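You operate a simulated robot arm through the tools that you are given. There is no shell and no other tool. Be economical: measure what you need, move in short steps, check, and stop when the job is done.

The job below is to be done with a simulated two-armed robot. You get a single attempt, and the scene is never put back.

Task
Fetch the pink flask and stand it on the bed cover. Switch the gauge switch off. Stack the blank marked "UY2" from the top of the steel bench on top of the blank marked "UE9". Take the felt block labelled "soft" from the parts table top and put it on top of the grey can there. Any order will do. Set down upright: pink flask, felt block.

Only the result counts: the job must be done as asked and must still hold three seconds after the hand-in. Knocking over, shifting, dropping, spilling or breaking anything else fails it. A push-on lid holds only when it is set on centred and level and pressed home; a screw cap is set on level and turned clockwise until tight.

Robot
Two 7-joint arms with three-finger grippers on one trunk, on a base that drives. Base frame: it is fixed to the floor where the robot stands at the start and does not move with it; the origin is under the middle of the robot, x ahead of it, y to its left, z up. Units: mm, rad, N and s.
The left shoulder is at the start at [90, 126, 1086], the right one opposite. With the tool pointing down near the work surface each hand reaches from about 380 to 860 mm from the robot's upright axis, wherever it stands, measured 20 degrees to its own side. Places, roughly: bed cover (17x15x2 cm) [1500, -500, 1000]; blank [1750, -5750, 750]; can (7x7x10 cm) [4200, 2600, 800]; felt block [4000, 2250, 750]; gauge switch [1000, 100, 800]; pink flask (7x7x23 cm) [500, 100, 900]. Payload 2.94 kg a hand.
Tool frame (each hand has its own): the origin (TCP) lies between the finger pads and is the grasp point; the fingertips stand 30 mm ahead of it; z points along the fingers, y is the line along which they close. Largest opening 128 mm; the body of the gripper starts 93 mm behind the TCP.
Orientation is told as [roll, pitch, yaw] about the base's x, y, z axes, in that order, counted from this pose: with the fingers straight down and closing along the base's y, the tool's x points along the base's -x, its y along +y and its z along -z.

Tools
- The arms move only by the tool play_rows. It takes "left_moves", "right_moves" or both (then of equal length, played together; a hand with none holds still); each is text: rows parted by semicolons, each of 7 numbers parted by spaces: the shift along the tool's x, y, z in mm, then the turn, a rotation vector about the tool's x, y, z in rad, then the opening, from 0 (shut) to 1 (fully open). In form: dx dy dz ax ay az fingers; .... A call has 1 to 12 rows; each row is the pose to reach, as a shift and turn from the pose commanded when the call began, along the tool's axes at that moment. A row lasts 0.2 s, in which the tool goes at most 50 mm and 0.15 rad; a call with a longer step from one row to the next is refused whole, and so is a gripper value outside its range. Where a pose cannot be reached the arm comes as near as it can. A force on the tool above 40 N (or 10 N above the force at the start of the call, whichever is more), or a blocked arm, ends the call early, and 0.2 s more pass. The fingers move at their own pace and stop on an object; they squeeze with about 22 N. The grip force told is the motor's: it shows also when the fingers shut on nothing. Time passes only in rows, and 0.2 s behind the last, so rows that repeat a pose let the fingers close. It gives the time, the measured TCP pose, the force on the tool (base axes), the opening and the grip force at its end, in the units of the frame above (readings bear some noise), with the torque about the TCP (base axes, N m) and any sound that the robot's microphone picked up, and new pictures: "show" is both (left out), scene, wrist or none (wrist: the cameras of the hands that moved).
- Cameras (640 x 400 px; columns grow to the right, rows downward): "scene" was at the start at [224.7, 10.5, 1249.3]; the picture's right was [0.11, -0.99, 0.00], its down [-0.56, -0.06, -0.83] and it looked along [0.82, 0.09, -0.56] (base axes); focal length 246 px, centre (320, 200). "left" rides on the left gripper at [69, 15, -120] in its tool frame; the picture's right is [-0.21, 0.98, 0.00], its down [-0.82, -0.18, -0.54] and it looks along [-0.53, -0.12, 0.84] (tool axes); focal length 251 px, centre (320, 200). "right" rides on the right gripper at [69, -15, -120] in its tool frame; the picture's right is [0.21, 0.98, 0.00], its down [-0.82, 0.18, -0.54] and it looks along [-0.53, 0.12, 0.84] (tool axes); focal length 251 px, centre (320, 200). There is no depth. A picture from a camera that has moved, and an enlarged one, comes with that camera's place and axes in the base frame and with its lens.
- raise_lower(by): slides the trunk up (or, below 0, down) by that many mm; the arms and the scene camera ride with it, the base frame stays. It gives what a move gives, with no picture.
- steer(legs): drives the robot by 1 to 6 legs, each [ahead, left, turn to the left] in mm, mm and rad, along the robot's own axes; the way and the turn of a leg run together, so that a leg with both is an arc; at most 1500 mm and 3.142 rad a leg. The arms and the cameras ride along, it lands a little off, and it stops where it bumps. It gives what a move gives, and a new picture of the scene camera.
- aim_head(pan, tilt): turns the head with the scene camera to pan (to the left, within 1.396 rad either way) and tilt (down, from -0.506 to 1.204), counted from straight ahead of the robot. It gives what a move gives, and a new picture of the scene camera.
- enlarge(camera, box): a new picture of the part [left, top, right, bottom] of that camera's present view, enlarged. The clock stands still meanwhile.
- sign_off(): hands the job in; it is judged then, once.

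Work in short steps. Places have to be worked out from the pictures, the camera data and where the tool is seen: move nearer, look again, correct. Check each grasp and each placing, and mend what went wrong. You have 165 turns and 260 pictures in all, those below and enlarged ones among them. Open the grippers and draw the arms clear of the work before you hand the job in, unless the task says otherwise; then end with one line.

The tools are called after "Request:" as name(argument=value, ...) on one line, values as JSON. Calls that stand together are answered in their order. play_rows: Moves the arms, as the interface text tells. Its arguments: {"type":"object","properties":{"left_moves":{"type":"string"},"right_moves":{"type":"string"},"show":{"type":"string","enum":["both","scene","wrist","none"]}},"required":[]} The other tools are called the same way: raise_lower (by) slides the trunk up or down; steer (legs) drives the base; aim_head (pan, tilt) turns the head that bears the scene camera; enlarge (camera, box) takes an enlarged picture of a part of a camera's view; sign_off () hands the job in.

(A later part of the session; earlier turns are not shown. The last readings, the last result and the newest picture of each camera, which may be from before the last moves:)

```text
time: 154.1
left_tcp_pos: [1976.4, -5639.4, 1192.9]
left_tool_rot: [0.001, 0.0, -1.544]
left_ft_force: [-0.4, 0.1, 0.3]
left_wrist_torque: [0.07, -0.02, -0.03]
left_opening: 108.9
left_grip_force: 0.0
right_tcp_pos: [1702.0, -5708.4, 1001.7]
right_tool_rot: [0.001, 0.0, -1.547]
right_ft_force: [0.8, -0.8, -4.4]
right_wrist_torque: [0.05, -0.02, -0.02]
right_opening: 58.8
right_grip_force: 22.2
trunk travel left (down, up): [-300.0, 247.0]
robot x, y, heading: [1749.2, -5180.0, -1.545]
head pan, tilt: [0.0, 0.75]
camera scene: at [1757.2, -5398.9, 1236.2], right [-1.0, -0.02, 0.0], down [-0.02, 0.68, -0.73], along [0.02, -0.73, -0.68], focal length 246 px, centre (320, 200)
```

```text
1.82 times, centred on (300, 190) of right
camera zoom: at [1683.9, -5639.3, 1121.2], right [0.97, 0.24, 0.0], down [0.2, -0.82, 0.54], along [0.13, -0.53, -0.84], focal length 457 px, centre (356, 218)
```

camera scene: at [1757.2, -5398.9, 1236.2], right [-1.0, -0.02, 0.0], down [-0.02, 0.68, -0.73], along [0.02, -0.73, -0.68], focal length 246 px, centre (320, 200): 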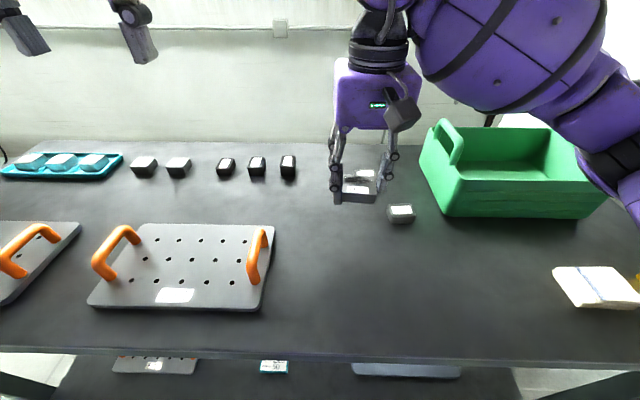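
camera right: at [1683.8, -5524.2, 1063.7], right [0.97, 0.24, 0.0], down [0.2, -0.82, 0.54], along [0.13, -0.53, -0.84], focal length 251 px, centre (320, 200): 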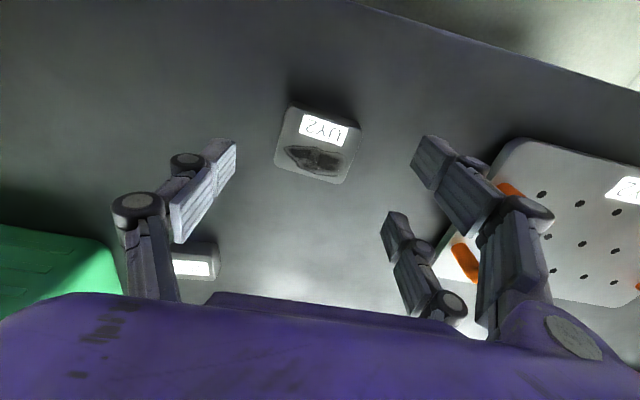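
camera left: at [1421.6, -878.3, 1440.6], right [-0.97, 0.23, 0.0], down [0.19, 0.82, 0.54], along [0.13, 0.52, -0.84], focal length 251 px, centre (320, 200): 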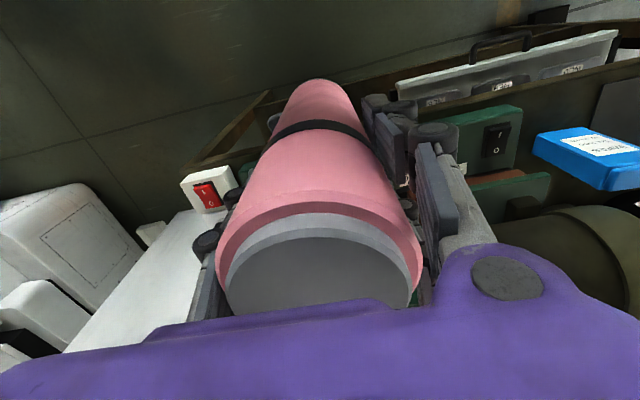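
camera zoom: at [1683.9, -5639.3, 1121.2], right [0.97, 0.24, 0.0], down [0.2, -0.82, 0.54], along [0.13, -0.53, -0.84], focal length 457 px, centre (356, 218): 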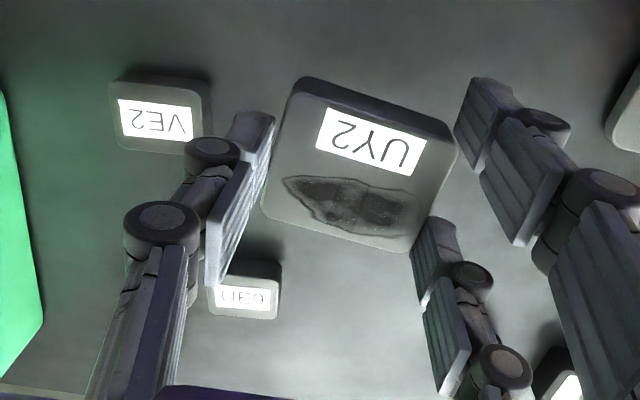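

UE9 centre ≈ (1661, -5864); held block sits ~6 mm nearer than TCP. I carry it above UE9 at this height.

Request:
play_rows(right_moves="-40 -11 0 0 0 0 0.3; -80 -23 0 0 0 0 0.3; -120 -34 0 0 0 0 0.3; -161 -46 0 0 0 0 0.3; -161 -46 0 0 0 0 0.3; -161 -46 20 0 0 0 0.3; -161 -46 40 0 0 0 0.3; -161 -46 40 0 0 0 0.3", show="none")

Request:
enlarge(camera="scene", box=[310, 100, 430, 200])

Request:
enlarge(camera="right", box=[140, 40, 460, 260])

```text
time: 155.9
left_tcp_pos: [1976.7, -5641.8, 1193.3]
left_tool_rot: [-0.001, -0.003, -1.546]
left_ft_force: [-0.3, 0.1, -0.1]
left_wrist_torque: [-0.02, -0.01, -0.01]
left_opening: 108.7
left_grip_force: 0.1
right_tcp_pos: [1659.9, -5870.6, 961.6]
right_tool_rot: [0.0, -0.002, -1.547]
right_ft_force: [0.8, -0.7, -4.9]
right_wrist_torque: [0.01, 0.04, -0.02]
right_opening: 59.1
right_grip_force: 21.7
trunk travel left (down, up): [-300.0, 247.0]
robot x, y, heading: [1751.7, -5181.1, -1.548]
head pan, tilt: [0.0, 0.75]
```

```text
4.00 times, centred on (370, 150) of scene
camera zoom: at [1757.3, -5398.9, 1236.2], right [-1.0, -0.03, 0.0], down [-0.02, 0.68, -0.73], along [0.02, -0.73, -0.68], focal length 982 px, centre (120, 400)
```

zoom: 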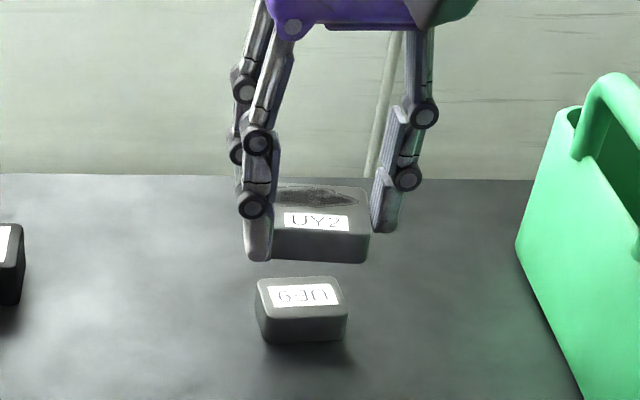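

```text
1.82 times, centred on (300, 150) of right
camera zoom: at [1641.3, -5801.3, 1081.7], right [0.97, 0.24, 0.0], down [0.2, -0.82, 0.54], along [0.13, -0.53, -0.84], focal length 457 px, centre (356, 291)
```

zoom: 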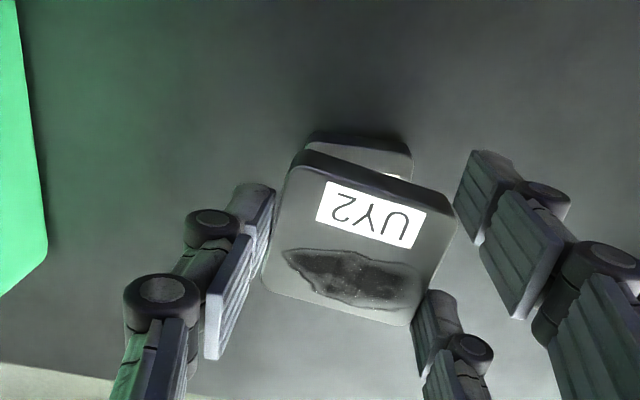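

Relative to UE9 the held block needs about 6 mm farther and 1.5 mm right. I correct and lower to just above contact.

Request:
play_rows(right_moves="-6 -2 10 0 0 0 0.3; -6 -2 25 0 0 0 0.3; -6 -2 32 0 0 0 0.3; -6 -2 32 0 0 0 0.3", show="none")

Request:
enlarge(camera="scene", box=[340, 130, 420, 190])

Request:
enlarge(camera="right", box=[140, 40, 460, 260])

```text
time: 156.9
left_tcp_pos: [1977.8, -5641.3, 1193.0]
left_tool_rot: [-0.001, -0.002, -1.545]
left_ft_force: [0.1, 0.2, -0.1]
left_wrist_torque: [-0.01, -0.01, 0.0]
left_opening: 108.7
left_grip_force: 0.0
right_tcp_pos: [1657.7, -5876.2, 930.9]
right_tool_rot: [-0.001, -0.001, -1.546]
right_ft_force: [-0.2, 0.7, -4.5]
right_wrist_torque: [0.02, 0.04, 0.01]
right_opening: 59.4
right_grip_force: 22.3
trunk travel left (down, up): [-300.0, 247.0]
robot x, y, heading: [1748.0, -5180.5, -1.544]
head pan, tilt: [0.0, 0.75]
```

```text
6.67 times, centred on (380, 160) of scene
camera zoom: at [1757.2, -5399.0, 1236.2], right [-1.0, -0.02, 0.0], down [-0.02, 0.68, -0.73], along [0.02, -0.73, -0.68], focal length 1637 px, centre (-80, 467)
```

zoom: 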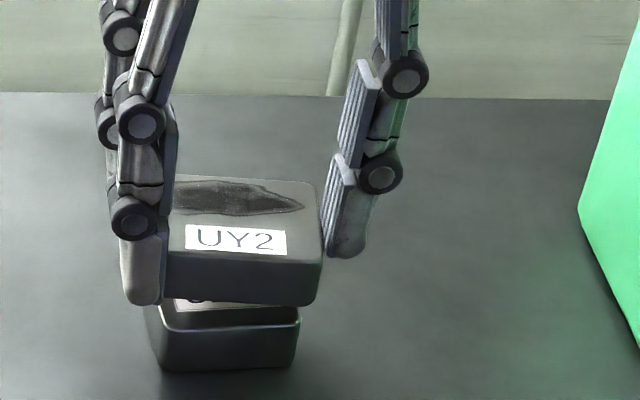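

```text
1.82 times, centred on (300, 150) of right
camera zoom: at [1640.1, -5807.6, 1049.5], right [0.97, 0.24, 0.0], down [0.2, -0.82, 0.54], along [0.13, -0.53, -0.84], focal length 457 px, centre (356, 291)
```

zoom: 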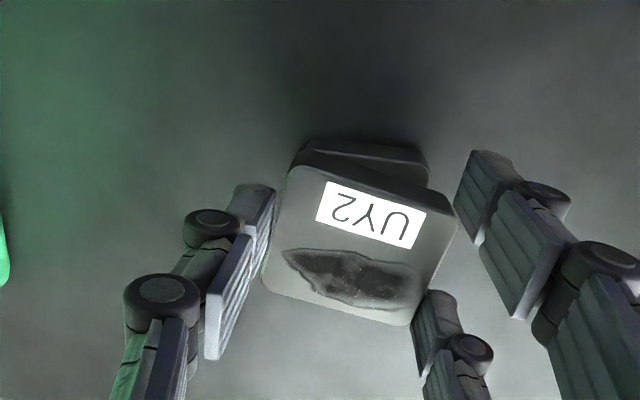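

Edges line up within ~2 mm. I lower slowly until contact.

Request:
play_rows(right_moves="0 0 3 0 0 0 0.3; 0 0 5 0 0 0 0.3; 0 0 7 0 0 0 0.3; 0 0 9 0 0 0 0.3; 0 0 9 0 0 0 0.3", show="none")

Request:
enlarge(camera="scene", box=[340, 130, 420, 190])

```text
time: 158.1
left_tcp_pos: [1977.8, -5641.8, 1193.4]
left_tool_rot: [-0.001, 0.0, -1.546]
left_ft_force: [0.8, -0.4, 0.3]
left_wrist_torque: [0.02, -0.03, 0.0]
left_opening: 109.0
left_grip_force: 0.0
right_tcp_pos: [1658.1, -5876.1, 920.7]
right_tool_rot: [0.001, -0.002, -1.546]
right_ft_force: [-0.3, -1.1, -2.1]
right_wrist_torque: [0.07, 0.1, 0.0]
right_opening: 58.8
right_grip_force: 22.0
trunk travel left (down, up): [-300.0, 247.0]
robot x, y, heading: [1746.0, -5182.5, -1.545]
head pan, tilt: [0.0, 0.75]
```

```text
6.67 times, centred on (380, 160) of scene
camera zoom: at [1757.2, -5398.9, 1236.2], right [-1.0, -0.02, 0.0], down [-0.02, 0.68, -0.73], along [0.02, -0.73, -0.68], focal length 1637 px, centre (-80, 467)
```

zoom: 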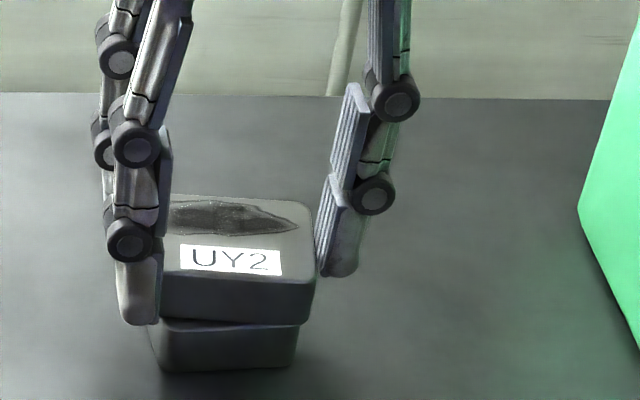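

Contact is beginning. Another 2 mm, then open and rise.

Request:
play_rows(right_moves="0 0 2 0 0 0 0.3; 0 0 2 0 0 0 0.3; 0 0 2 0 0 0 0.6; 0 0 2 0 0 0 0.85; 0 0 2 0 0 0 0.85; 0 0 -30 0 0 0 0.85; 0 0 -70 0 0 0 0.85; 0 0 -110 0 0 0 0.85; 0 0 -150 0 0 0 0.85; 0 0 -150 0 0 0 0.85", show="none")

Request:
enlarge(camera="scene", box=[330, 110, 430, 190])

```text
time: 160.3
left_tcp_pos: [1977.5, -5641.4, 1193.3]
left_tool_rot: [0.0, -0.001, -1.545]
left_ft_force: [-0.5, 0.0, 0.4]
left_wrist_torque: [0.0, -0.03, 0.01]
left_opening: 108.9
left_grip_force: 0.1
right_tcp_pos: [1657.4, -5876.9, 1068.8]
right_tool_rot: [0.001, -0.002, -1.547]
right_ft_force: [-0.2, 0.0, 0.3]
right_wrist_torque: [0.01, -0.04, -0.03]
right_opening: 108.6
right_grip_force: 0.1
trunk travel left (down, up): [-300.0, 247.0]
robot x, y, heading: [1746.7, -5185.8, -1.546]
head pan, tilt: [0.0, 0.75]
```

```text
5.00 times, centred on (380, 150) of scene
camera zoom: at [1756.9, -5399.1, 1236.1], right [-1.0, -0.02, 0.0], down [-0.02, 0.68, -0.73], along [0.02, -0.73, -0.68], focal length 1228 px, centre (20, 450)
```

zoom: 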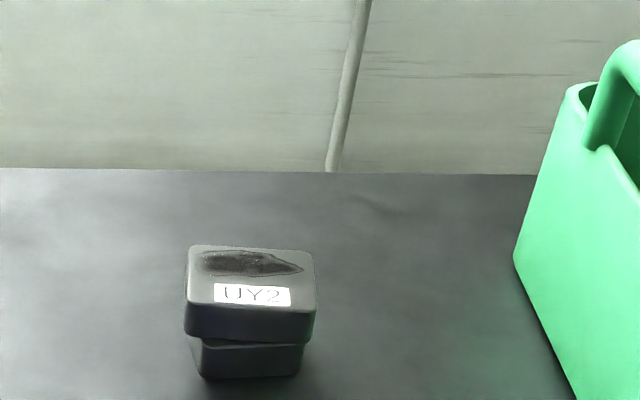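

UY2 sits squarely on UE9. I raise the trunk, draw the right hand in, and drive back by the known route.

Request:
raise_lower(by=150)

Request:
play_rows(right_moves="45 0 0 0 0 0 0.85; 90 0 0 0 0 0 0.85; 135 0 0 0 0 0 0.85; 180 0 0 0 0 0 0.85; 210 -20 0 0 0 0 0.85; 220 -50 0 0 0 0 0.85", show="none")

Request:
steer(legs=[[-320, 0, 0], [0, -1000, 0], [0, -900, 0]])

```text
time: 162.1
left_tcp_pos: [1977.4, -5640.1, 1343.2]
left_tool_rot: [-0.001, 0.0, -1.545]
left_ft_force: [-0.5, -1.0, 0.1]
left_wrist_torque: [0.01, -0.03, 0.02]
left_opening: 108.7
left_grip_force: 0.0
right_tcp_pos: [1657.3, -5875.9, 1219.7]
right_tool_rot: [0.0, 0.001, -1.547]
right_ft_force: [-0.2, -0.3, 0.2]
right_wrist_torque: [-0.01, 0.0, -0.01]
right_opening: 108.7
right_grip_force: 0.1
trunk travel left (down, up): [-450.0, 97.0]
robot x, y, heading: [1749.9, -5182.1, -1.548]
head pan, tilt: [0.0, 0.75]
```

```text
time: 163.5
left_tcp_pos: [1976.0, -5640.0, 1345.1]
left_tool_rot: [-0.001, -0.001, -1.547]
left_ft_force: [-0.1, -0.1, -0.6]
left_wrist_torque: [-0.03, -0.05, 0.02]
left_opening: 108.6
left_grip_force: 0.2
right_tcp_pos: [1599.7, -5654.6, 1219.5]
right_tool_rot: [0.001, -0.003, -1.548]
right_ft_force: [0.6, 0.8, 0.3]
right_wrist_torque: [-0.03, -0.02, 0.0]
right_opening: 108.9
right_grip_force: 0.1
trunk travel left (down, up): [-450.0, 97.0]
robot x, y, heading: [1750.7, -5183.0, -1.546]
head pan, tilt: [0.0, 0.75]
```

```text
time: 182.2
left_tcp_pos: [66.3, -5382.8, 1344.6]
left_tool_rot: [0.001, 0.001, -1.538]
left_ft_force: [0.6, -0.1, -0.8]
left_wrist_torque: [-0.03, -0.02, -0.01]
left_opening: 108.9
left_grip_force: 0.1
right_tcp_pos: [-309.9, -5402.6, 1220.7]
right_tool_rot: [0.001, -0.001, -1.537]
right_ft_force: [-0.2, 1.1, -0.6]
right_wrist_torque: [0.03, 0.01, 0.0]
right_opening: 108.9
right_grip_force: 0.1
trunk travel left (down, up): [-450.0, 97.0]
robot x, y, heading: [-165.5, -4924.5, -1.537]
head pan, tilt: [0.0, 0.75]
camera scene: at [-158.4, -5097.4, 1391.6], right [-1.0, -0.03, 0.0], down [-0.02, 0.68, -0.73], along [0.02, -0.73, -0.68], focal length 246 px, centre (320, 200)
```

scene: 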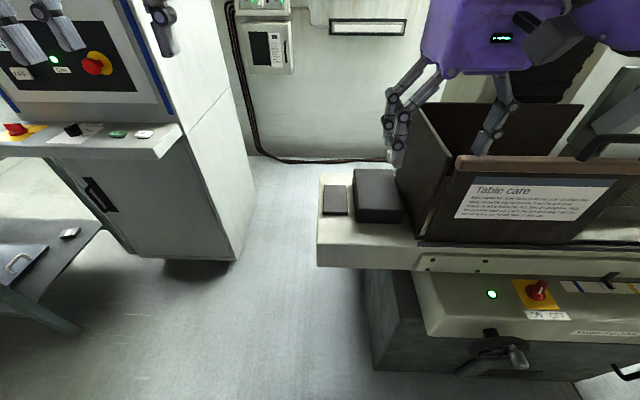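

I back up along the aisle, turn to heading 0, and strafe back toward the desk.

Request:
steer(legs=[[-1500, 0, 0], [-1500, 0, 0], [-200, 0, 0], [0, 0, 1.537], [0, 1000, 0], [0, 720, 0]])

```text
time: 216.7
left_tcp_pos: [3.3, 248.5, 1343.4]
left_tool_rot: [0.0, -0.002, 0.061]
left_ft_force: [0.3, -0.2, -0.1]
left_wrist_torque: [0.05, 0.06, -0.01]
left_opening: 108.9
left_grip_force: 0.0
right_tcp_pos: [34.5, -128.3, 1220.2]
right_tool_rot: [0.001, -0.002, 0.065]
right_ft_force: [0.5, 0.6, -0.3]
right_wrist_torque: [-0.06, 0.01, 0.02]
right_opening: 108.9
right_grip_force: 0.1
trunk travel left (down, up): [-450.0, 97.0]
robot x, y, heading: [-447.1, 1.4, 0.065]
head pan, tilt: [0.0, 0.75]
camera scene: at [-272.3, 15.3, 1391.6], right [0.06, -1.0, 0.0], down [-0.68, -0.04, -0.73], along [0.73, 0.05, -0.68], focal length 246 px, centre (320, 200)
```

scene: 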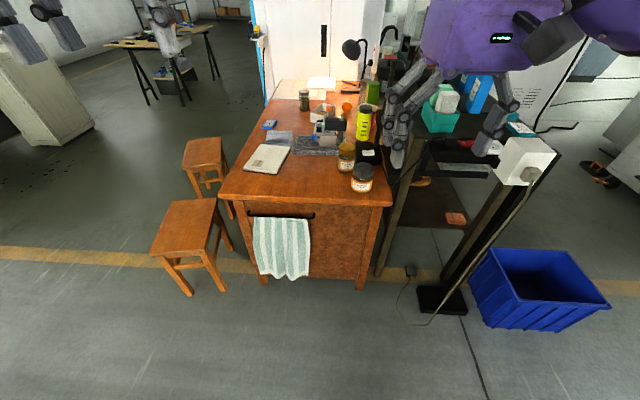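

I turn to face the desk squarely, approach to x≈190, and look at the gauge.

Request:
steer(legs=[[0, 0, -0.065], [500, 60, 0], [130, 0, 0]])

Request:
aim_head(pan=0.1, tilt=0.75)

```text
time: 221.0
left_tcp_pos: [645.1, 278.4, 1344.9]
left_tool_rot: [0.001, -0.005, 0.0]
left_ft_force: [-0.2, 0.1, 0.5]
left_wrist_torque: [-0.01, -0.02, -0.02]
left_opening: 108.8
left_grip_force: 0.0
right_tcp_pos: [652.4, -98.5, 1221.6]
right_tool_rot: [0.001, -0.005, -0.001]
right_ft_force: [0.4, 0.1, 0.6]
right_wrist_torque: [-0.01, -0.04, 0.0]
right_opening: 109.2
right_grip_force: 0.1
trunk travel left (down, up): [-450.0, 97.0]
robot x, y, heading: [182.4, 61.6, 0.002]
head pan, tilt: [0.0, 0.75]
camera scene: at [354.9, 64.3, 1391.9], right [0.0, -1.0, 0.0], down [-0.68, 0.0, -0.73], along [0.73, 0.0, -0.68], focal length 246 px, centre (320, 200)
```

scene: 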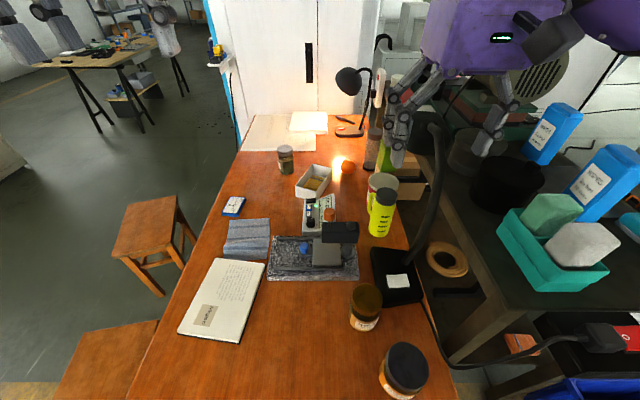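

```text
time: 221.7
left_tcp_pos: [647.7, 278.6, 1343.8]
left_tool_rot: [-0.001, 0.0, -0.001]
left_ft_force: [0.1, -0.2, 0.5]
left_wrist_torque: [0.05, 0.05, -0.01]
left_opening: 108.8
left_grip_force: 0.1
right_tcp_pos: [654.5, -96.9, 1220.8]
right_tool_rot: [0.001, -0.002, 0.001]
right_ft_force: [0.4, -0.9, -0.2]
right_wrist_torque: [0.0, 0.01, -0.02]
right_opening: 108.9
right_grip_force: 0.0
trunk travel left (down, up): [-450.0, 97.0]
robot x, y, heading: [180.5, 66.5, 0.001]
head pan, tilt: [0.099, 0.75]
camera scene: at [357.0, 72.5, 1391.5], right [0.1, -0.99, 0.0], down [-0.68, -0.07, -0.73], along [0.73, 0.07, -0.68], focal length 246 px, centre (320, 200)
```

scene: 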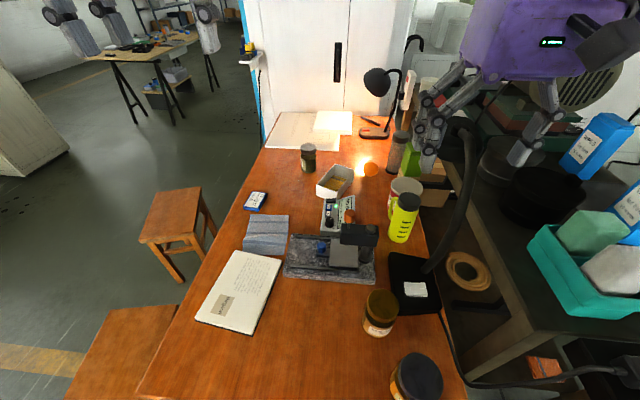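

Zoom on the gauge unit.

Request:
enlarge(camera="scene", box=[290, 175, 400, 275])

```text
4.00 times, centred on (345, 225) of scene
camera zoom: at [357.0, 72.5, 1391.5], right [0.1, -0.99, 0.0], down [-0.68, -0.07, -0.73], along [0.73, 0.07, -0.68], focal length 982 px, centre (220, 100)
```

zoom: 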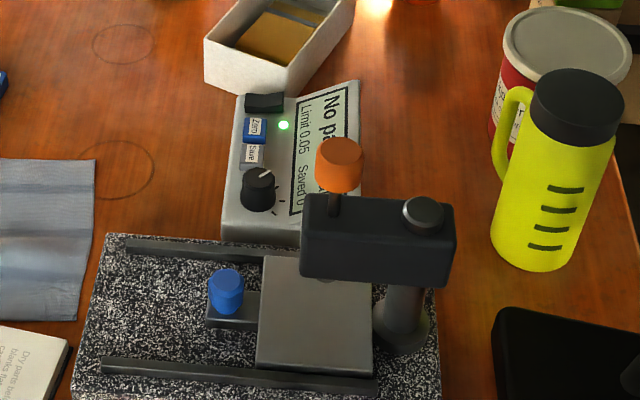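

The black rocker at the far end of the unit is the likely switch, about (989, 96, 800). I retract the right hand, lower the trunk, and bring the left wrist camera in for a close look.

Request:
play_rows(right_moves="45 0 0 0 0 0 0.5; 90 0 0 0 0 0 0.2; 135 0 0 0 0 0 0; 160 0 0 0 0 0 0", left_moves="-40 -10 0 0 0 0 0.85; -80 -20 0 0 0 0 0.85; -120 -30 0 0 0 0 0.85; -160 -40 0 0 0 0 0.85", show="none")

Request:
raise_lower(by=-150)

Request:
play_rows(left_moves="-20 -20 40 0 0 0 0.85; -40 -40 80 0 0 0 0.85; -60 -60 120 0 0 0 0.85; -60 -60 150 0 0 0 0.85; -60 -60 150 0 0 0 0.85", show="both")

```text
time: 222.7
left_tcp_pos: [809.3, 236.8, 1344.3]
left_tool_rot: [0.003, -0.002, -0.003]
left_ft_force: [0.1, 0.0, 0.1]
left_wrist_torque: [0.01, 0.04, 0.03]
left_opening: 108.9
left_grip_force: 0.0
right_tcp_pos: [494.4, -97.5, 1219.7]
right_tool_rot: [0.0, 0.0, 0.0]
right_ft_force: [-0.6, 0.0, -0.2]
right_wrist_torque: [0.04, 0.07, 0.0]
right_opening: 0.1
right_grip_force: 1.5
trunk travel left (down, up): [-450.0, 97.0]
robot x, y, heading: [180.8, 63.5, 0.005]
head pan, tilt: [0.099, 0.75]
```

```text
time: 224.4
left_tcp_pos: [805.3, 239.5, 1193.4]
left_tool_rot: [-0.001, -0.002, -0.001]
left_ft_force: [-0.1, -0.3, 0.1]
left_wrist_torque: [0.02, 0.0, -0.02]
left_opening: 108.8
left_grip_force: 0.1
right_tcp_pos: [493.2, -98.8, 1070.3]
right_tool_rot: [0.0, -0.002, 0.0]
right_ft_force: [0.6, -0.1, 0.2]
right_wrist_torque: [0.03, 0.01, -0.02]
right_opening: 0.1
right_grip_force: 3.0
trunk travel left (down, up): [-300.0, 247.0]
robot x, y, heading: [185.1, 60.4, 0.002]
head pan, tilt: [0.099, 0.75]
```

```text
time: 225.6
left_tcp_pos: [869.0, 177.6, 1044.1]
left_tool_rot: [0.0, -0.004, -0.001]
left_ft_force: [0.2, 0.5, -0.4]
left_wrist_torque: [-0.02, -0.04, -0.02]
left_opening: 108.9
left_grip_force: 0.0
right_tcp_pos: [493.6, -98.1, 1070.8]
right_tool_rot: [0.0, -0.002, -0.001]
right_ft_force: [-0.8, 1.2, -1.3]
right_wrist_torque: [0.02, 0.0, 0.0]
right_opening: 0.1
right_grip_force: 3.4
trunk travel left (down, up): [-300.0, 247.0]
robot x, y, heading: [184.3, 62.0, 0.004]
head pan, tilt: [0.099, 0.75]
camera scene: at [401.2, 72.2, 1236.3], right [0.1, -0.99, 0.0], down [-0.68, -0.07, -0.73], along [0.73, 0.07, -0.68], focal length 246 px, centre (320, 200)
camera left: at [798.0, 193.6, 1163.0], right [0.21, 0.98, 0.0], down [0.82, -0.18, 0.54], along [0.53, -0.12, -0.84], focal length 251 px, centre (320, 200)
```

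scene: 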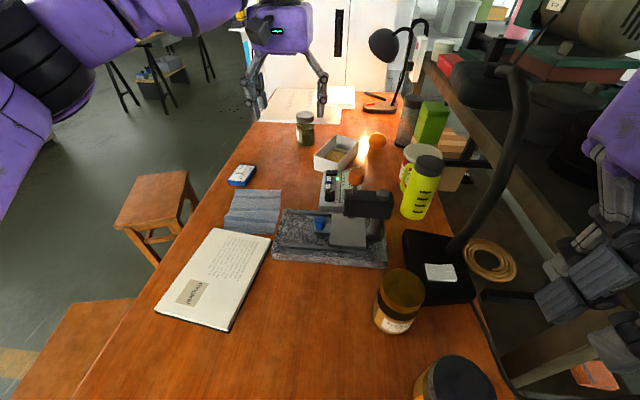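
left: 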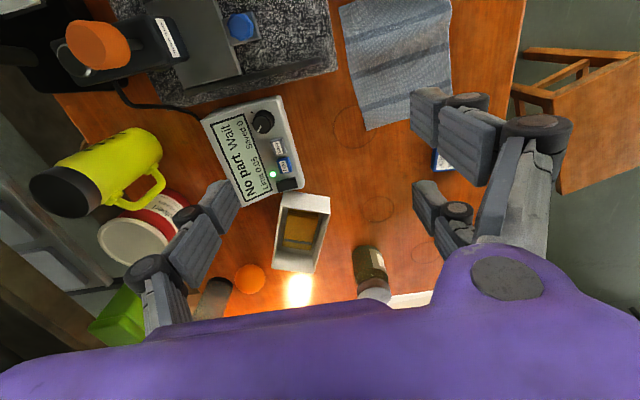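

Request:
enlarge(camera="left", box=[200, 90, 320, 210])

```text
3.33 times, centred on (260, 150) of left
camera zoom: at [798.0, 193.6, 1163.0], right [0.21, 0.98, 0.0], down [0.82, -0.18, 0.54], along [0.53, -0.12, -0.84], focal length 838 px, centre (520, 367)
```

zoom: 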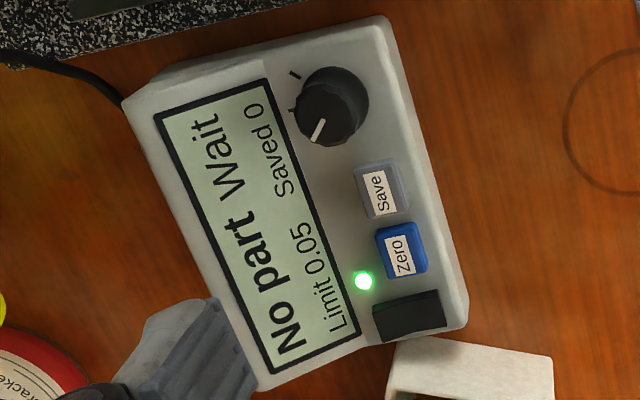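

The rocker is next to the green LED at about (984, 96, 805). I move the wrist camera nearer to see its tilt.

Request:
play_rows(left_moves="-10 -20 40 0 0 0 1; -20 -40 80 0 0 0 1; -35 -55 120 0 0 0 1; -35 -55 120 0 0 0 1", show="none")

Request:
enlarge(camera="left", box=[200, 90, 360, 230])

```text
time: 226.6
left_tcp_pos: [905.3, 121.9, 927.1]
left_tool_rot: [-0.002, -0.002, 0.002]
left_ft_force: [-0.1, 0.7, 1.1]
left_wrist_torque: [0.02, -0.04, -0.02]
left_opening: 128.0
left_grip_force: 0.0
right_tcp_pos: [493.9, -98.1, 1071.1]
right_tool_rot: [0.0, -0.004, -0.001]
right_ft_force: [1.0, 0.9, -0.1]
right_wrist_torque: [-0.03, -0.02, -0.02]
right_opening: 0.0
right_grip_force: 3.3
trunk travel left (down, up): [-300.0, 247.0]
robot x, y, heading: [182.8, 64.4, 0.0]
head pan, tilt: [0.099, 0.75]
```

```text
2.86 times, centred on (280, 160) of left
camera zoom: at [835.5, 138.0, 1045.8], right [0.21, 0.98, 0.0], down [0.82, -0.18, 0.54], along [0.53, -0.12, -0.84], focal length 718 px, centre (434, 314)
```

zoom: 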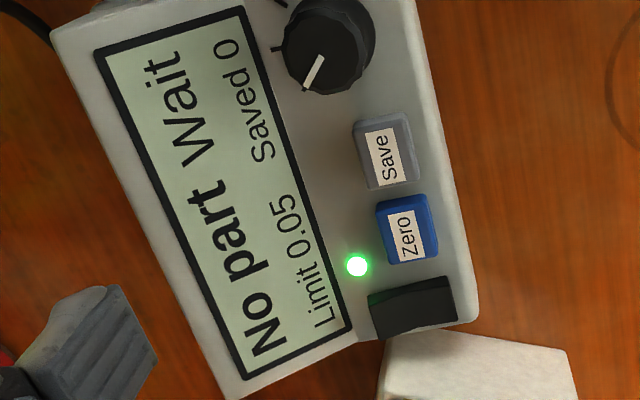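

Request:
enlarge(camera="left", box=[285, 175, 335, 215])

```text
10.00 times, centred on (310, 195) of left
camera zoom: at [835.5, 138.0, 1045.8], right [0.21, 0.98, 0.0], down [0.82, -0.18, 0.54], along [0.53, -0.12, -0.84], focal length 2514 px, centre (420, 250)
```

zoom: 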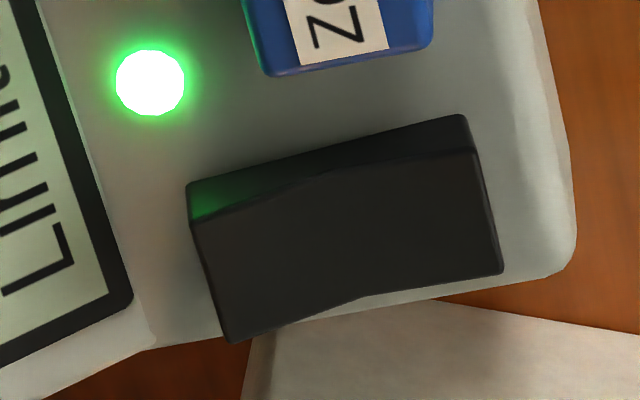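

The rocker spans y≈79–112 at x≈984, z≈805; the screen-side end looks pressed (on), so I'll press the +y end with the single finger (hand open, finger at TCP y−69). First I position above.

Request:
play_rows(left_moves="0 40 0 0 0 0 1; -35 54 0 0 0 0 1; -80 54 0 0 0 0 1; -80 54 30 0 0 0 1; -80 54 65 0 0 0 1; -80 54 65 0 0 0 1", show="both")

```text
time: 228.0
left_tcp_pos: [983.6, 177.2, 859.8]
left_tool_rot: [0.0, -0.003, 0.0]
left_ft_force: [0.0, 0.6, 0.5]
left_wrist_torque: [-0.01, -0.02, -0.02]
left_opening: 127.9
left_grip_force: 0.1
right_tcp_pos: [494.2, -98.0, 1069.4]
right_tool_rot: [-0.001, -0.006, 0.001]
right_ft_force: [0.2, -0.6, -0.7]
right_wrist_torque: [0.0, 0.02, 0.01]
right_opening: 0.0
right_grip_force: 2.8
trunk travel left (down, up): [-300.0, 247.0]
robot x, y, heading: [179.2, 61.0, 0.002]
head pan, tilt: [0.099, 0.75]
camera scene: at [400.9, 72.7, 1236.3], right [0.1, -0.99, 0.0], down [-0.68, -0.07, -0.73], along [0.73, 0.07, -0.68], focal length 246 px, centre (320, 200)
camera left: at [914.1, 192.8, 979.6], right [0.22, 0.98, 0.0], down [0.82, -0.18, 0.54], along [0.53, -0.12, -0.84], focal length 251 px, centre (320, 200)
```

scene: 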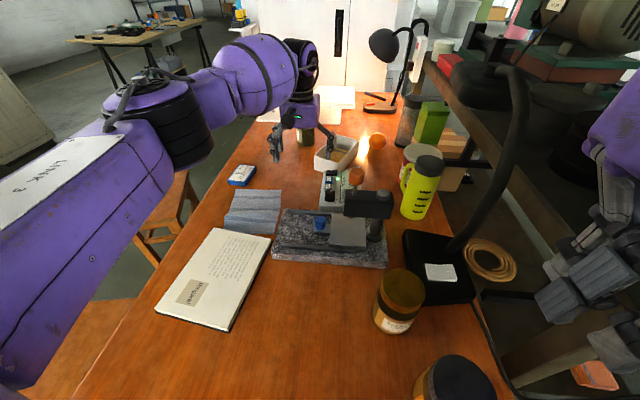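
left: 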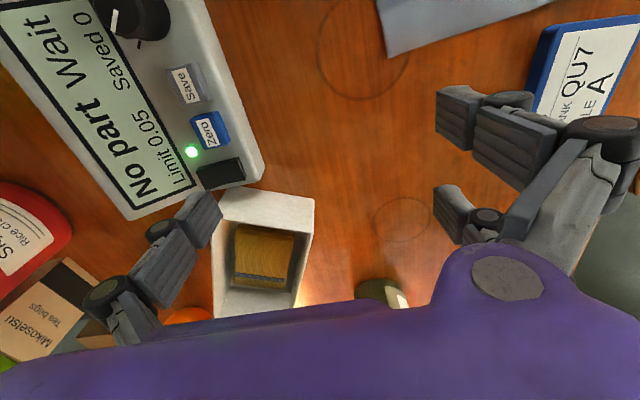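

The fingertip is nearly above the rocker's +y end. I lower 18 mm and zoom.

Request:
play_rows(left_moves="0 2 8 0 0 0 1; 0 2 14 0 0 0 1; 0 2 18 0 0 0 1; 0 2 18 0 0 0 1", show="none")

Request:
enlarge(camera="left", box=[160, 110, 290, 230])

Request:
enlarge(camera="scene", box=[270, 130, 370, 220])

```text
time: 229.0
left_tcp_pos: [984.1, 178.0, 841.1]
left_tool_rot: [0.002, -0.002, 0.0]
left_ft_force: [0.0, -0.9, -0.4]
left_wrist_torque: [-0.02, 0.02, 0.03]
left_opening: 128.1
left_grip_force: 0.0
right_tcp_pos: [494.5, -97.5, 1070.2]
right_tool_rot: [0.0, -0.002, 0.001]
right_ft_force: [0.7, -0.3, -0.5]
right_wrist_torque: [0.04, -0.01, 0.01]
right_opening: 0.0
right_grip_force: 3.0
trunk travel left (down, up): [-300.0, 247.0]
robot x, y, heading: [181.0, 59.0, -0.0]
head pan, tilt: [0.099, 0.75]
```

```text
3.33 times, centred on (225, 170) of left
camera zoom: at [913.5, 194.4, 960.8], right [0.21, 0.98, 0.0], down [0.82, -0.18, 0.54], along [0.53, -0.12, -0.84], focal length 838 px, centre (637, 300)
```

zoom: 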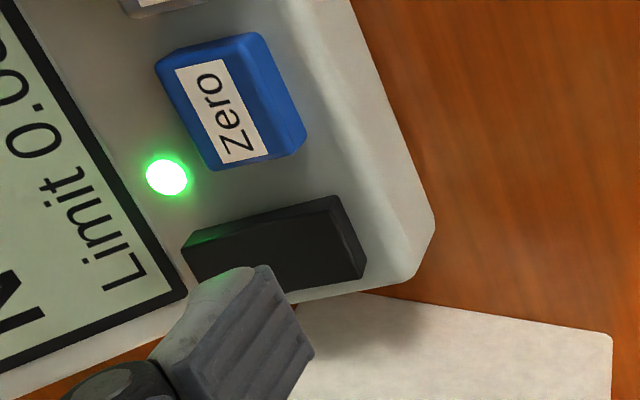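

```text
4.44 times, centred on (320, 175) of scene
camera zoom: at [401.3, 72.6, 1236.3], right [0.1, -0.99, 0.0], down [-0.68, -0.07, -0.73], along [0.73, 0.07, -0.68], focal length 1091 px, centre (320, 311)
```

zoom: 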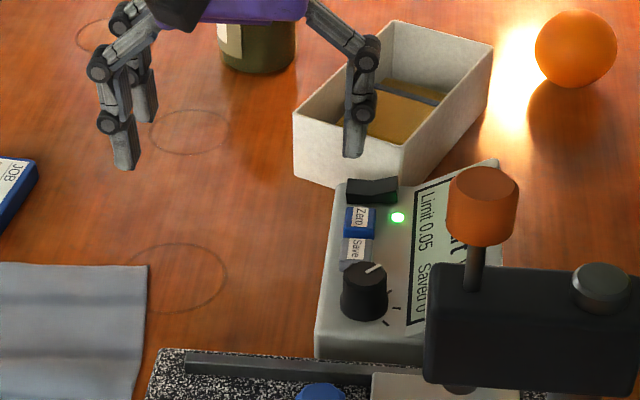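

The tip seems to be at about (976, 107, 830) (arc shortens when open). I shift +5 mm in x, lower 14 mm, and recheck.

Request:
play_rows(left_moves="-6 0 5 0 0 0 1; -6 0 10 0 0 0 1; -6 0 14 0 0 0 1; -6 0 14 0 0 0 1", show="none")

Request:
enlarge(camera="left", box=[160, 110, 290, 230])

Request:
enlarge(camera="scene", box=[300, 140, 360, 190])

```text
time: 230.0
left_tcp_pos: [989.3, 178.6, 827.2]
left_tool_rot: [0.0, -0.002, 0.001]
left_ft_force: [0.2, 0.4, -0.5]
left_wrist_torque: [-0.03, -0.02, 0.04]
left_opening: 128.0
left_grip_force: 0.2
right_tcp_pos: [494.4, -97.1, 1069.5]
right_tool_rot: [0.0, -0.001, 0.0]
right_ft_force: [0.2, -0.3, -0.7]
right_wrist_torque: [-0.01, -0.01, -0.01]
right_opening: 0.0
right_grip_force: 2.9
trunk travel left (down, up): [-300.0, 247.0]
robot x, y, heading: [183.7, 61.4, 0.0]
head pan, tilt: [0.099, 0.75]
```

```text
3.33 times, centred on (225, 170) of left
camera zoom: at [919.4, 195.1, 946.6], right [0.21, 0.98, 0.0], down [0.82, -0.18, 0.54], along [0.53, -0.12, -0.84], focal length 838 px, centre (637, 300)
```

zoom: 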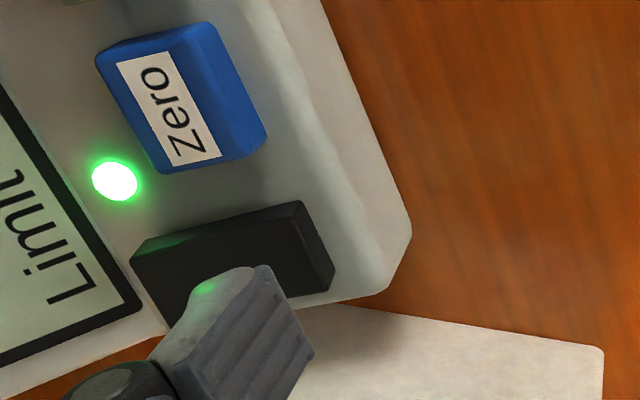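

```text
8.00 times, centred on (330, 165) of scene
camera zoom: at [401.3, 72.6, 1236.3], right [0.1, -0.99, 0.0], down [-0.68, -0.07, -0.73], along [0.73, 0.07, -0.68], focal length 1964 px, centre (240, 480)
```

zoom: 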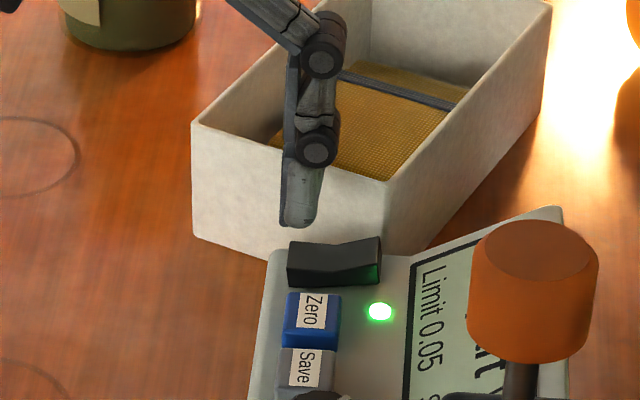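

Fingertip is over the rocker's +y third. I press down in 3 mm steps up to 20 mm, watching force.

Request:
play_rows(left_moves="0 0 4 0 0 0 1; 0 0 8 0 0 0 1; 0 0 11 0 0 0 1; 0 0 13 0 0 0 1; 0 0 13 0 0 0 1", show="none")

Request:
enlarge(camera="scene", box=[300, 140, 360, 190])

```text
time: 231.2
left_tcp_pos: [989.6, 180.3, 815.0]
left_tool_rot: [0.0, -0.002, -0.003]
left_ft_force: [0.0, -1.0, -0.9]
left_wrist_torque: [0.0, -0.03, 0.05]
left_opening: 128.1
left_grip_force: 0.0
right_tcp_pos: [493.9, -98.2, 1071.1]
right_tool_rot: [0.0, -0.002, 0.001]
right_ft_force: [0.4, 0.7, 0.8]
right_wrist_torque: [-0.02, 0.02, 0.01]
right_opening: 0.0
right_grip_force: 2.8
trunk travel left (down, up): [-300.0, 247.0]
robot x, y, heading: [185.4, 67.6, -0.003]
head pan, tilt: [0.099, 0.75]
```

```text
8.00 times, centred on (330, 165) of scene
camera zoom: at [401.3, 72.6, 1236.3], right [0.1, -0.99, 0.0], down [-0.68, -0.07, -0.73], along [0.73, 0.07, -0.68], focal length 1964 px, centre (240, 480)
```

zoom: 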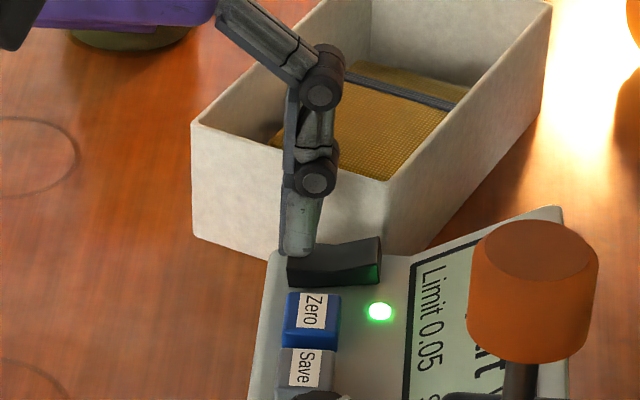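

Almost touching. I press on in 2 mm steps.

Request:
play_rows(left_moves="0 0 2 0 0 0 1; 0 0 4 0 0 0 1; 0 0 6 0 0 0 1; 0 0 8 0 0 0 1; 0 0 8 0 0 0 1", show="none")

Request:
enlarge(camera="scene", box=[300, 140, 360, 190])

```text
time: 232.4
left_tcp_pos: [989.5, 177.9, 809.1]
left_tool_rot: [-0.005, -0.004, 0.001]
left_ft_force: [4.0, -3.3, 11.0]
left_wrist_torque: [-0.9, -0.02, 0.39]
left_opening: 128.1
left_grip_force: 0.3
right_tcp_pos: [494.8, -98.8, 1069.9]
right_tool_rot: [0.0, -0.003, -0.002]
right_ft_force: [0.2, -0.4, 1.1]
right_wrist_torque: [0.0, 0.0, -0.03]
right_opening: 0.1
right_grip_force: 3.0
trunk travel left (down, up): [-300.0, 247.0]
robot x, y, heading: [181.5, 60.3, 0.005]
head pan, tilt: [0.099, 0.75]
```

```text
8.00 times, centred on (330, 165) of scene
camera zoom: at [400.6, 72.2, 1236.5], right [0.1, -0.99, 0.0], down [-0.68, -0.07, -0.73], along [0.73, 0.07, -0.68], focal length 1964 px, centre (240, 480)
```

zoom: 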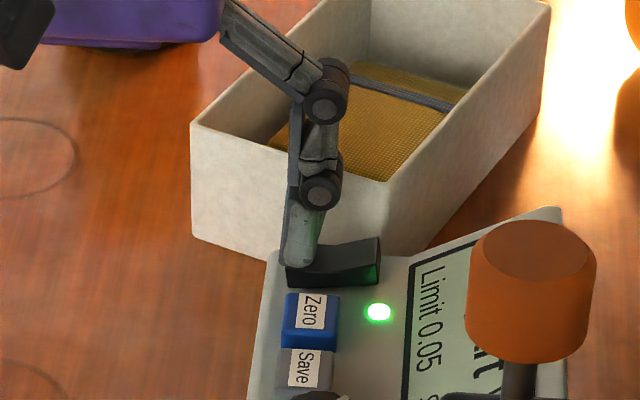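

Contact (11 N) and the rocker's +y end seems to be going down; LED still on. I press 4 mm more.

Request:
play_rows(left_moves="0 0 2 0 0 0 1; 0 0 4 0 0 0 1; 0 0 4 0 0 0 1", show="none")

Request:
enlarge(camera="scene", box=[300, 140, 360, 190])

```text
time: 233.2
left_tcp_pos: [988.7, 177.7, 807.1]
left_tool_rot: [-0.001, -0.004, -0.001]
left_ft_force: [1.7, -9.9, 23.8]
left_wrist_torque: [-1.61, 0.03, 0.06]
left_opening: 129.0
left_grip_force: 0.0
right_tcp_pos: [491.6, -99.9, 1071.0]
right_tool_rot: [0.001, -0.006, 0.0]
right_ft_force: [0.7, -0.5, 0.0]
right_wrist_torque: [-0.01, -0.01, -0.01]
right_opening: 0.2
right_grip_force: 2.8
trunk travel left (down, up): [-300.0, 247.0]
robot x, y, heading: [181.5, 62.9, 0.004]
head pan, tilt: [0.099, 0.75]
```

```text
8.00 times, centred on (330, 165) of scene
camera zoom: at [398.9, 71.5, 1236.8], right [0.1, -0.99, 0.0], down [-0.68, -0.07, -0.73], along [0.73, 0.07, -0.68], focal length 1964 px, centre (240, 480)
```

zoom: 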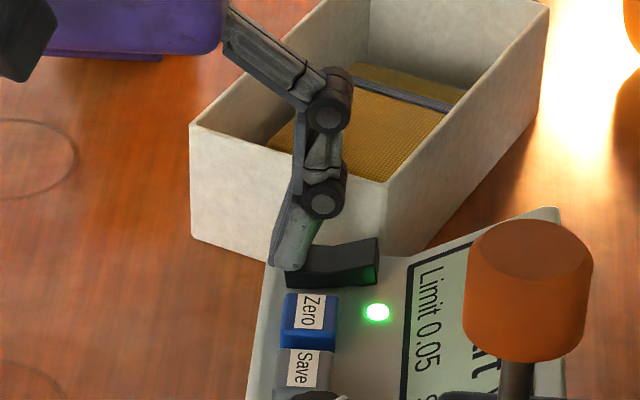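

The finger is splaying outward; I lift 25 mm and inspect the rocker.

Request:
play_rows(left_moves="0 0 -10 0 0 0 1; 0 0 -30 0 0 0 1; 0 0 -40 0 0 0 1", show="none")

Request:
enlarge(camera="scene", box=[300, 140, 360, 190])

Request:
enlarge(camera="left", box=[170, 120, 270, 210])

```text
time: 234.0
left_tcp_pos: [989.2, 181.6, 842.5]
left_tool_rot: [-0.001, 0.0, 0.002]
left_ft_force: [-0.5, 0.6, 0.7]
left_wrist_torque: [-0.03, 0.02, 0.0]
left_opening: 128.1
left_grip_force: 0.0
right_tcp_pos: [494.6, -96.3, 1069.7]
right_tool_rot: [-0.001, 0.0, 0.0]
right_ft_force: [-0.4, 0.6, -0.2]
right_wrist_torque: [0.03, 0.04, 0.04]
right_opening: 0.1
right_grip_force: 3.6
trunk travel left (down, up): [-300.0, 247.0]
robot x, y, heading: [183.0, 64.9, 0.002]
head pan, tilt: [0.099, 0.75]
```

```text
8.00 times, centred on (330, 165) of scene
camera zoom: at [401.6, 72.9, 1236.1], right [0.1, -0.99, 0.0], down [-0.68, -0.07, -0.73], along [0.73, 0.07, -0.68], focal length 1964 px, centre (240, 480)
```

zoom: 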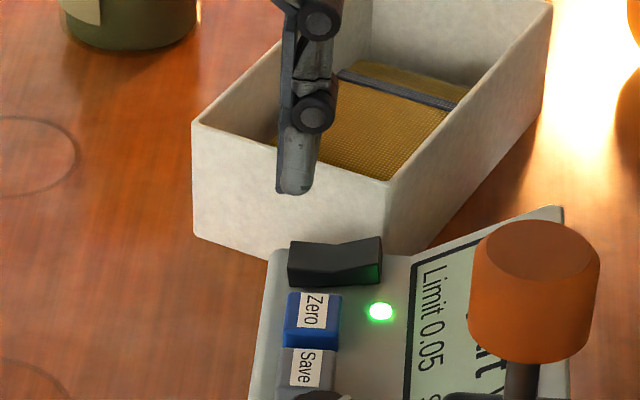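

```text
4.44 times, centred on (220, 165) of left
camera zoom: at [918.4, 196.5, 961.6], right [0.21, 0.98, 0.0], down [0.82, -0.18, 0.54], along [0.53, -0.12, -0.84], focal length 1118 px, centre (764, 356)
```

zoom: 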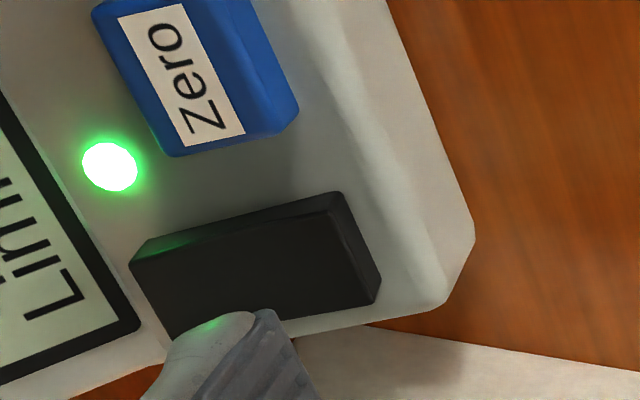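

Request:
enlarge(camera="scene", box=[332, 167, 352, 179])

```text
16.00 times, centred on (342, 173) of scene
camera zoom: at [401.6, 72.9, 1236.1], right [0.1, -0.99, 0.0], down [-0.68, -0.07, -0.73], along [0.73, 0.07, -0.68], focal length 3929 px, centre (-32, 632)
```

zoom: 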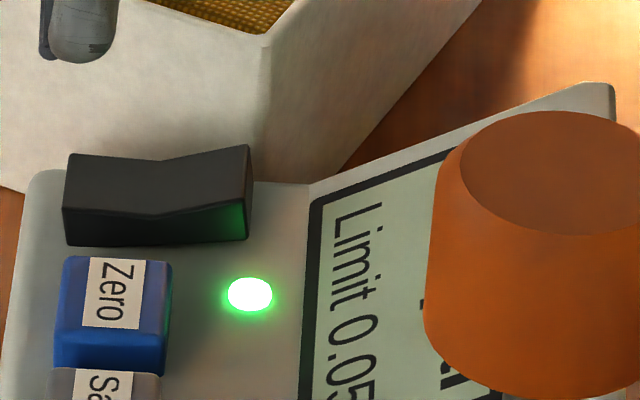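

The rocker is unchanged, so the +y end was likely already the pressed one. I try the other (-y, screen-side) end: shift -23 mm in y and press.

Request:
play_rows(left_moves="2 -23 0 0 0 0 1; 2 -23 15 0 0 0 1; 2 -23 26 0 0 0 1; 2 -23 30 0 0 0 1; 2 -23 30 0 0 0 1", show="none")

Request:
enlarge(camera="scene", box=[320, 155, 360, 185])

```text
time: 235.2
left_tcp_pos: [986.9, 157.2, 813.7]
left_tool_rot: [0.001, -0.002, 0.0]
left_ft_force: [0.2, -0.2, 0.8]
left_wrist_torque: [-0.02, 0.05, 0.0]
left_opening: 127.9
left_grip_force: 0.0
right_tcp_pos: [494.6, -96.8, 1070.5]
right_tool_rot: [-0.001, -0.002, -0.001]
right_ft_force: [0.2, -0.9, 0.0]
right_wrist_torque: [0.04, 0.01, 0.0]
right_opening: 0.0
right_grip_force: 3.4
trunk travel left (down, up): [-300.0, 247.0]
robot x, y, heading: [181.6, 62.3, 0.003]
head pan, tilt: [0.099, 0.75]
```

```text
13.33 times, centred on (340, 170) of scene
camera zoom: at [401.2, 72.6, 1236.3], right [0.1, -0.99, 0.0], down [-0.68, -0.07, -0.73], along [0.73, 0.07, -0.68], focal length 3274 px, centre (53, 600)
```

zoom: 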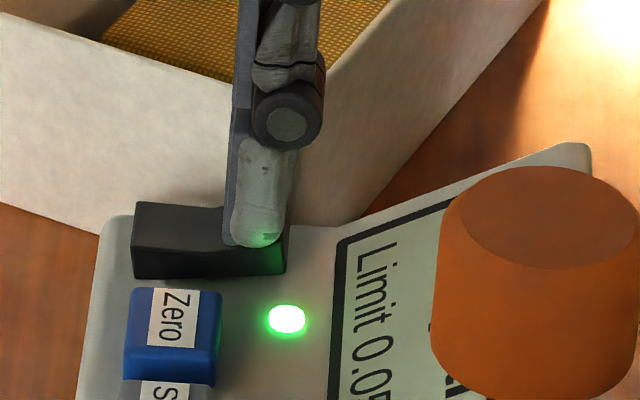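

The finger is now above the screen-side end. I press in 2 mm steps.

Request:
play_rows(left_moves="0 0 2 0 0 0 1; 0 0 4 0 0 0 1; 0 0 6 0 0 0 1; 0 0 8 0 0 0 1; 0 0 8 0 0 0 1", show="none")

Request:
enlarge(camera="scene", box=[320, 155, 360, 185])

```text
time: 236.4
left_tcp_pos: [987.2, 153.7, 807.8]
left_tool_rot: [-0.006, -0.008, -0.003]
left_ft_force: [4.4, -12.2, 21.7]
left_wrist_torque: [-1.48, 0.04, 0.28]
left_opening: 129.0
left_grip_force: 0.1
right_tcp_pos: [492.9, -99.1, 1072.1]
right_tool_rot: [-0.001, -0.003, 0.001]
right_ft_force: [-0.2, -0.2, 0.0]
right_wrist_torque: [0.02, 0.03, 0.02]
right_opening: 0.2
right_grip_force: 2.9
trunk travel left (down, up): [-300.0, 247.0]
robot x, y, heading: [182.0, 64.7, -0.001]
head pan, tilt: [0.099, 0.75]
heard: click
```

```text
13.33 times, centred on (340, 170) of scene
camera zoom: at [399.5, 71.1, 1236.7], right [0.1, -0.99, 0.0], down [-0.68, -0.07, -0.73], along [0.73, 0.07, -0.68], focal length 3274 px, centre (53, 600)
```

zoom: 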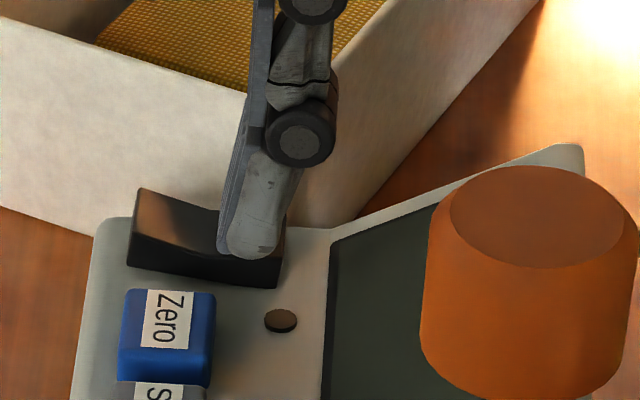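

Click — LED and screen are off. I lift straight up and check that it stays off.

Request:
play_rows(left_moves="0 0 -10 0 0 0 1; 0 0 -40 0 0 0 1; 0 0 -85 0 0 0 1; 0 0 -130 0 0 0 1; 0 0 -180 0 0 0 1; 0 0 -225 0 0 0 1; 40 20 -250 0 0 0 1; 80 40 -250 0 0 0 1", show="none")

Request:
enlarge(camera="scene", box=[270, 130, 430, 260])

```text
refused: row 7 steps farther than a row can; nothing moved
```

```text
3.08 times, centred on (350, 195) of scene
camera zoom: at [399.5, 71.1, 1236.7], right [0.1, -0.99, 0.0], down [-0.68, -0.07, -0.73], along [0.73, 0.07, -0.68], focal length 756 px, centre (228, 215)
```

zoom: 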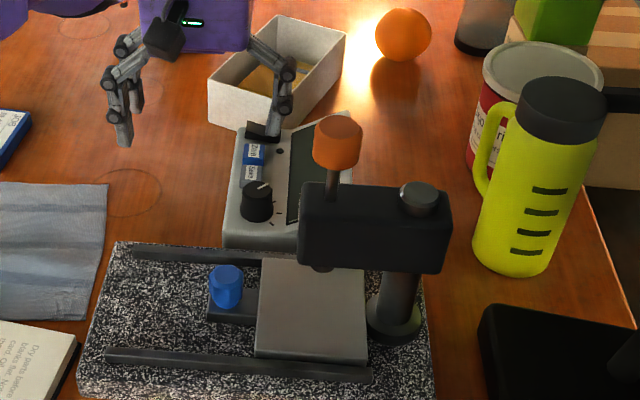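

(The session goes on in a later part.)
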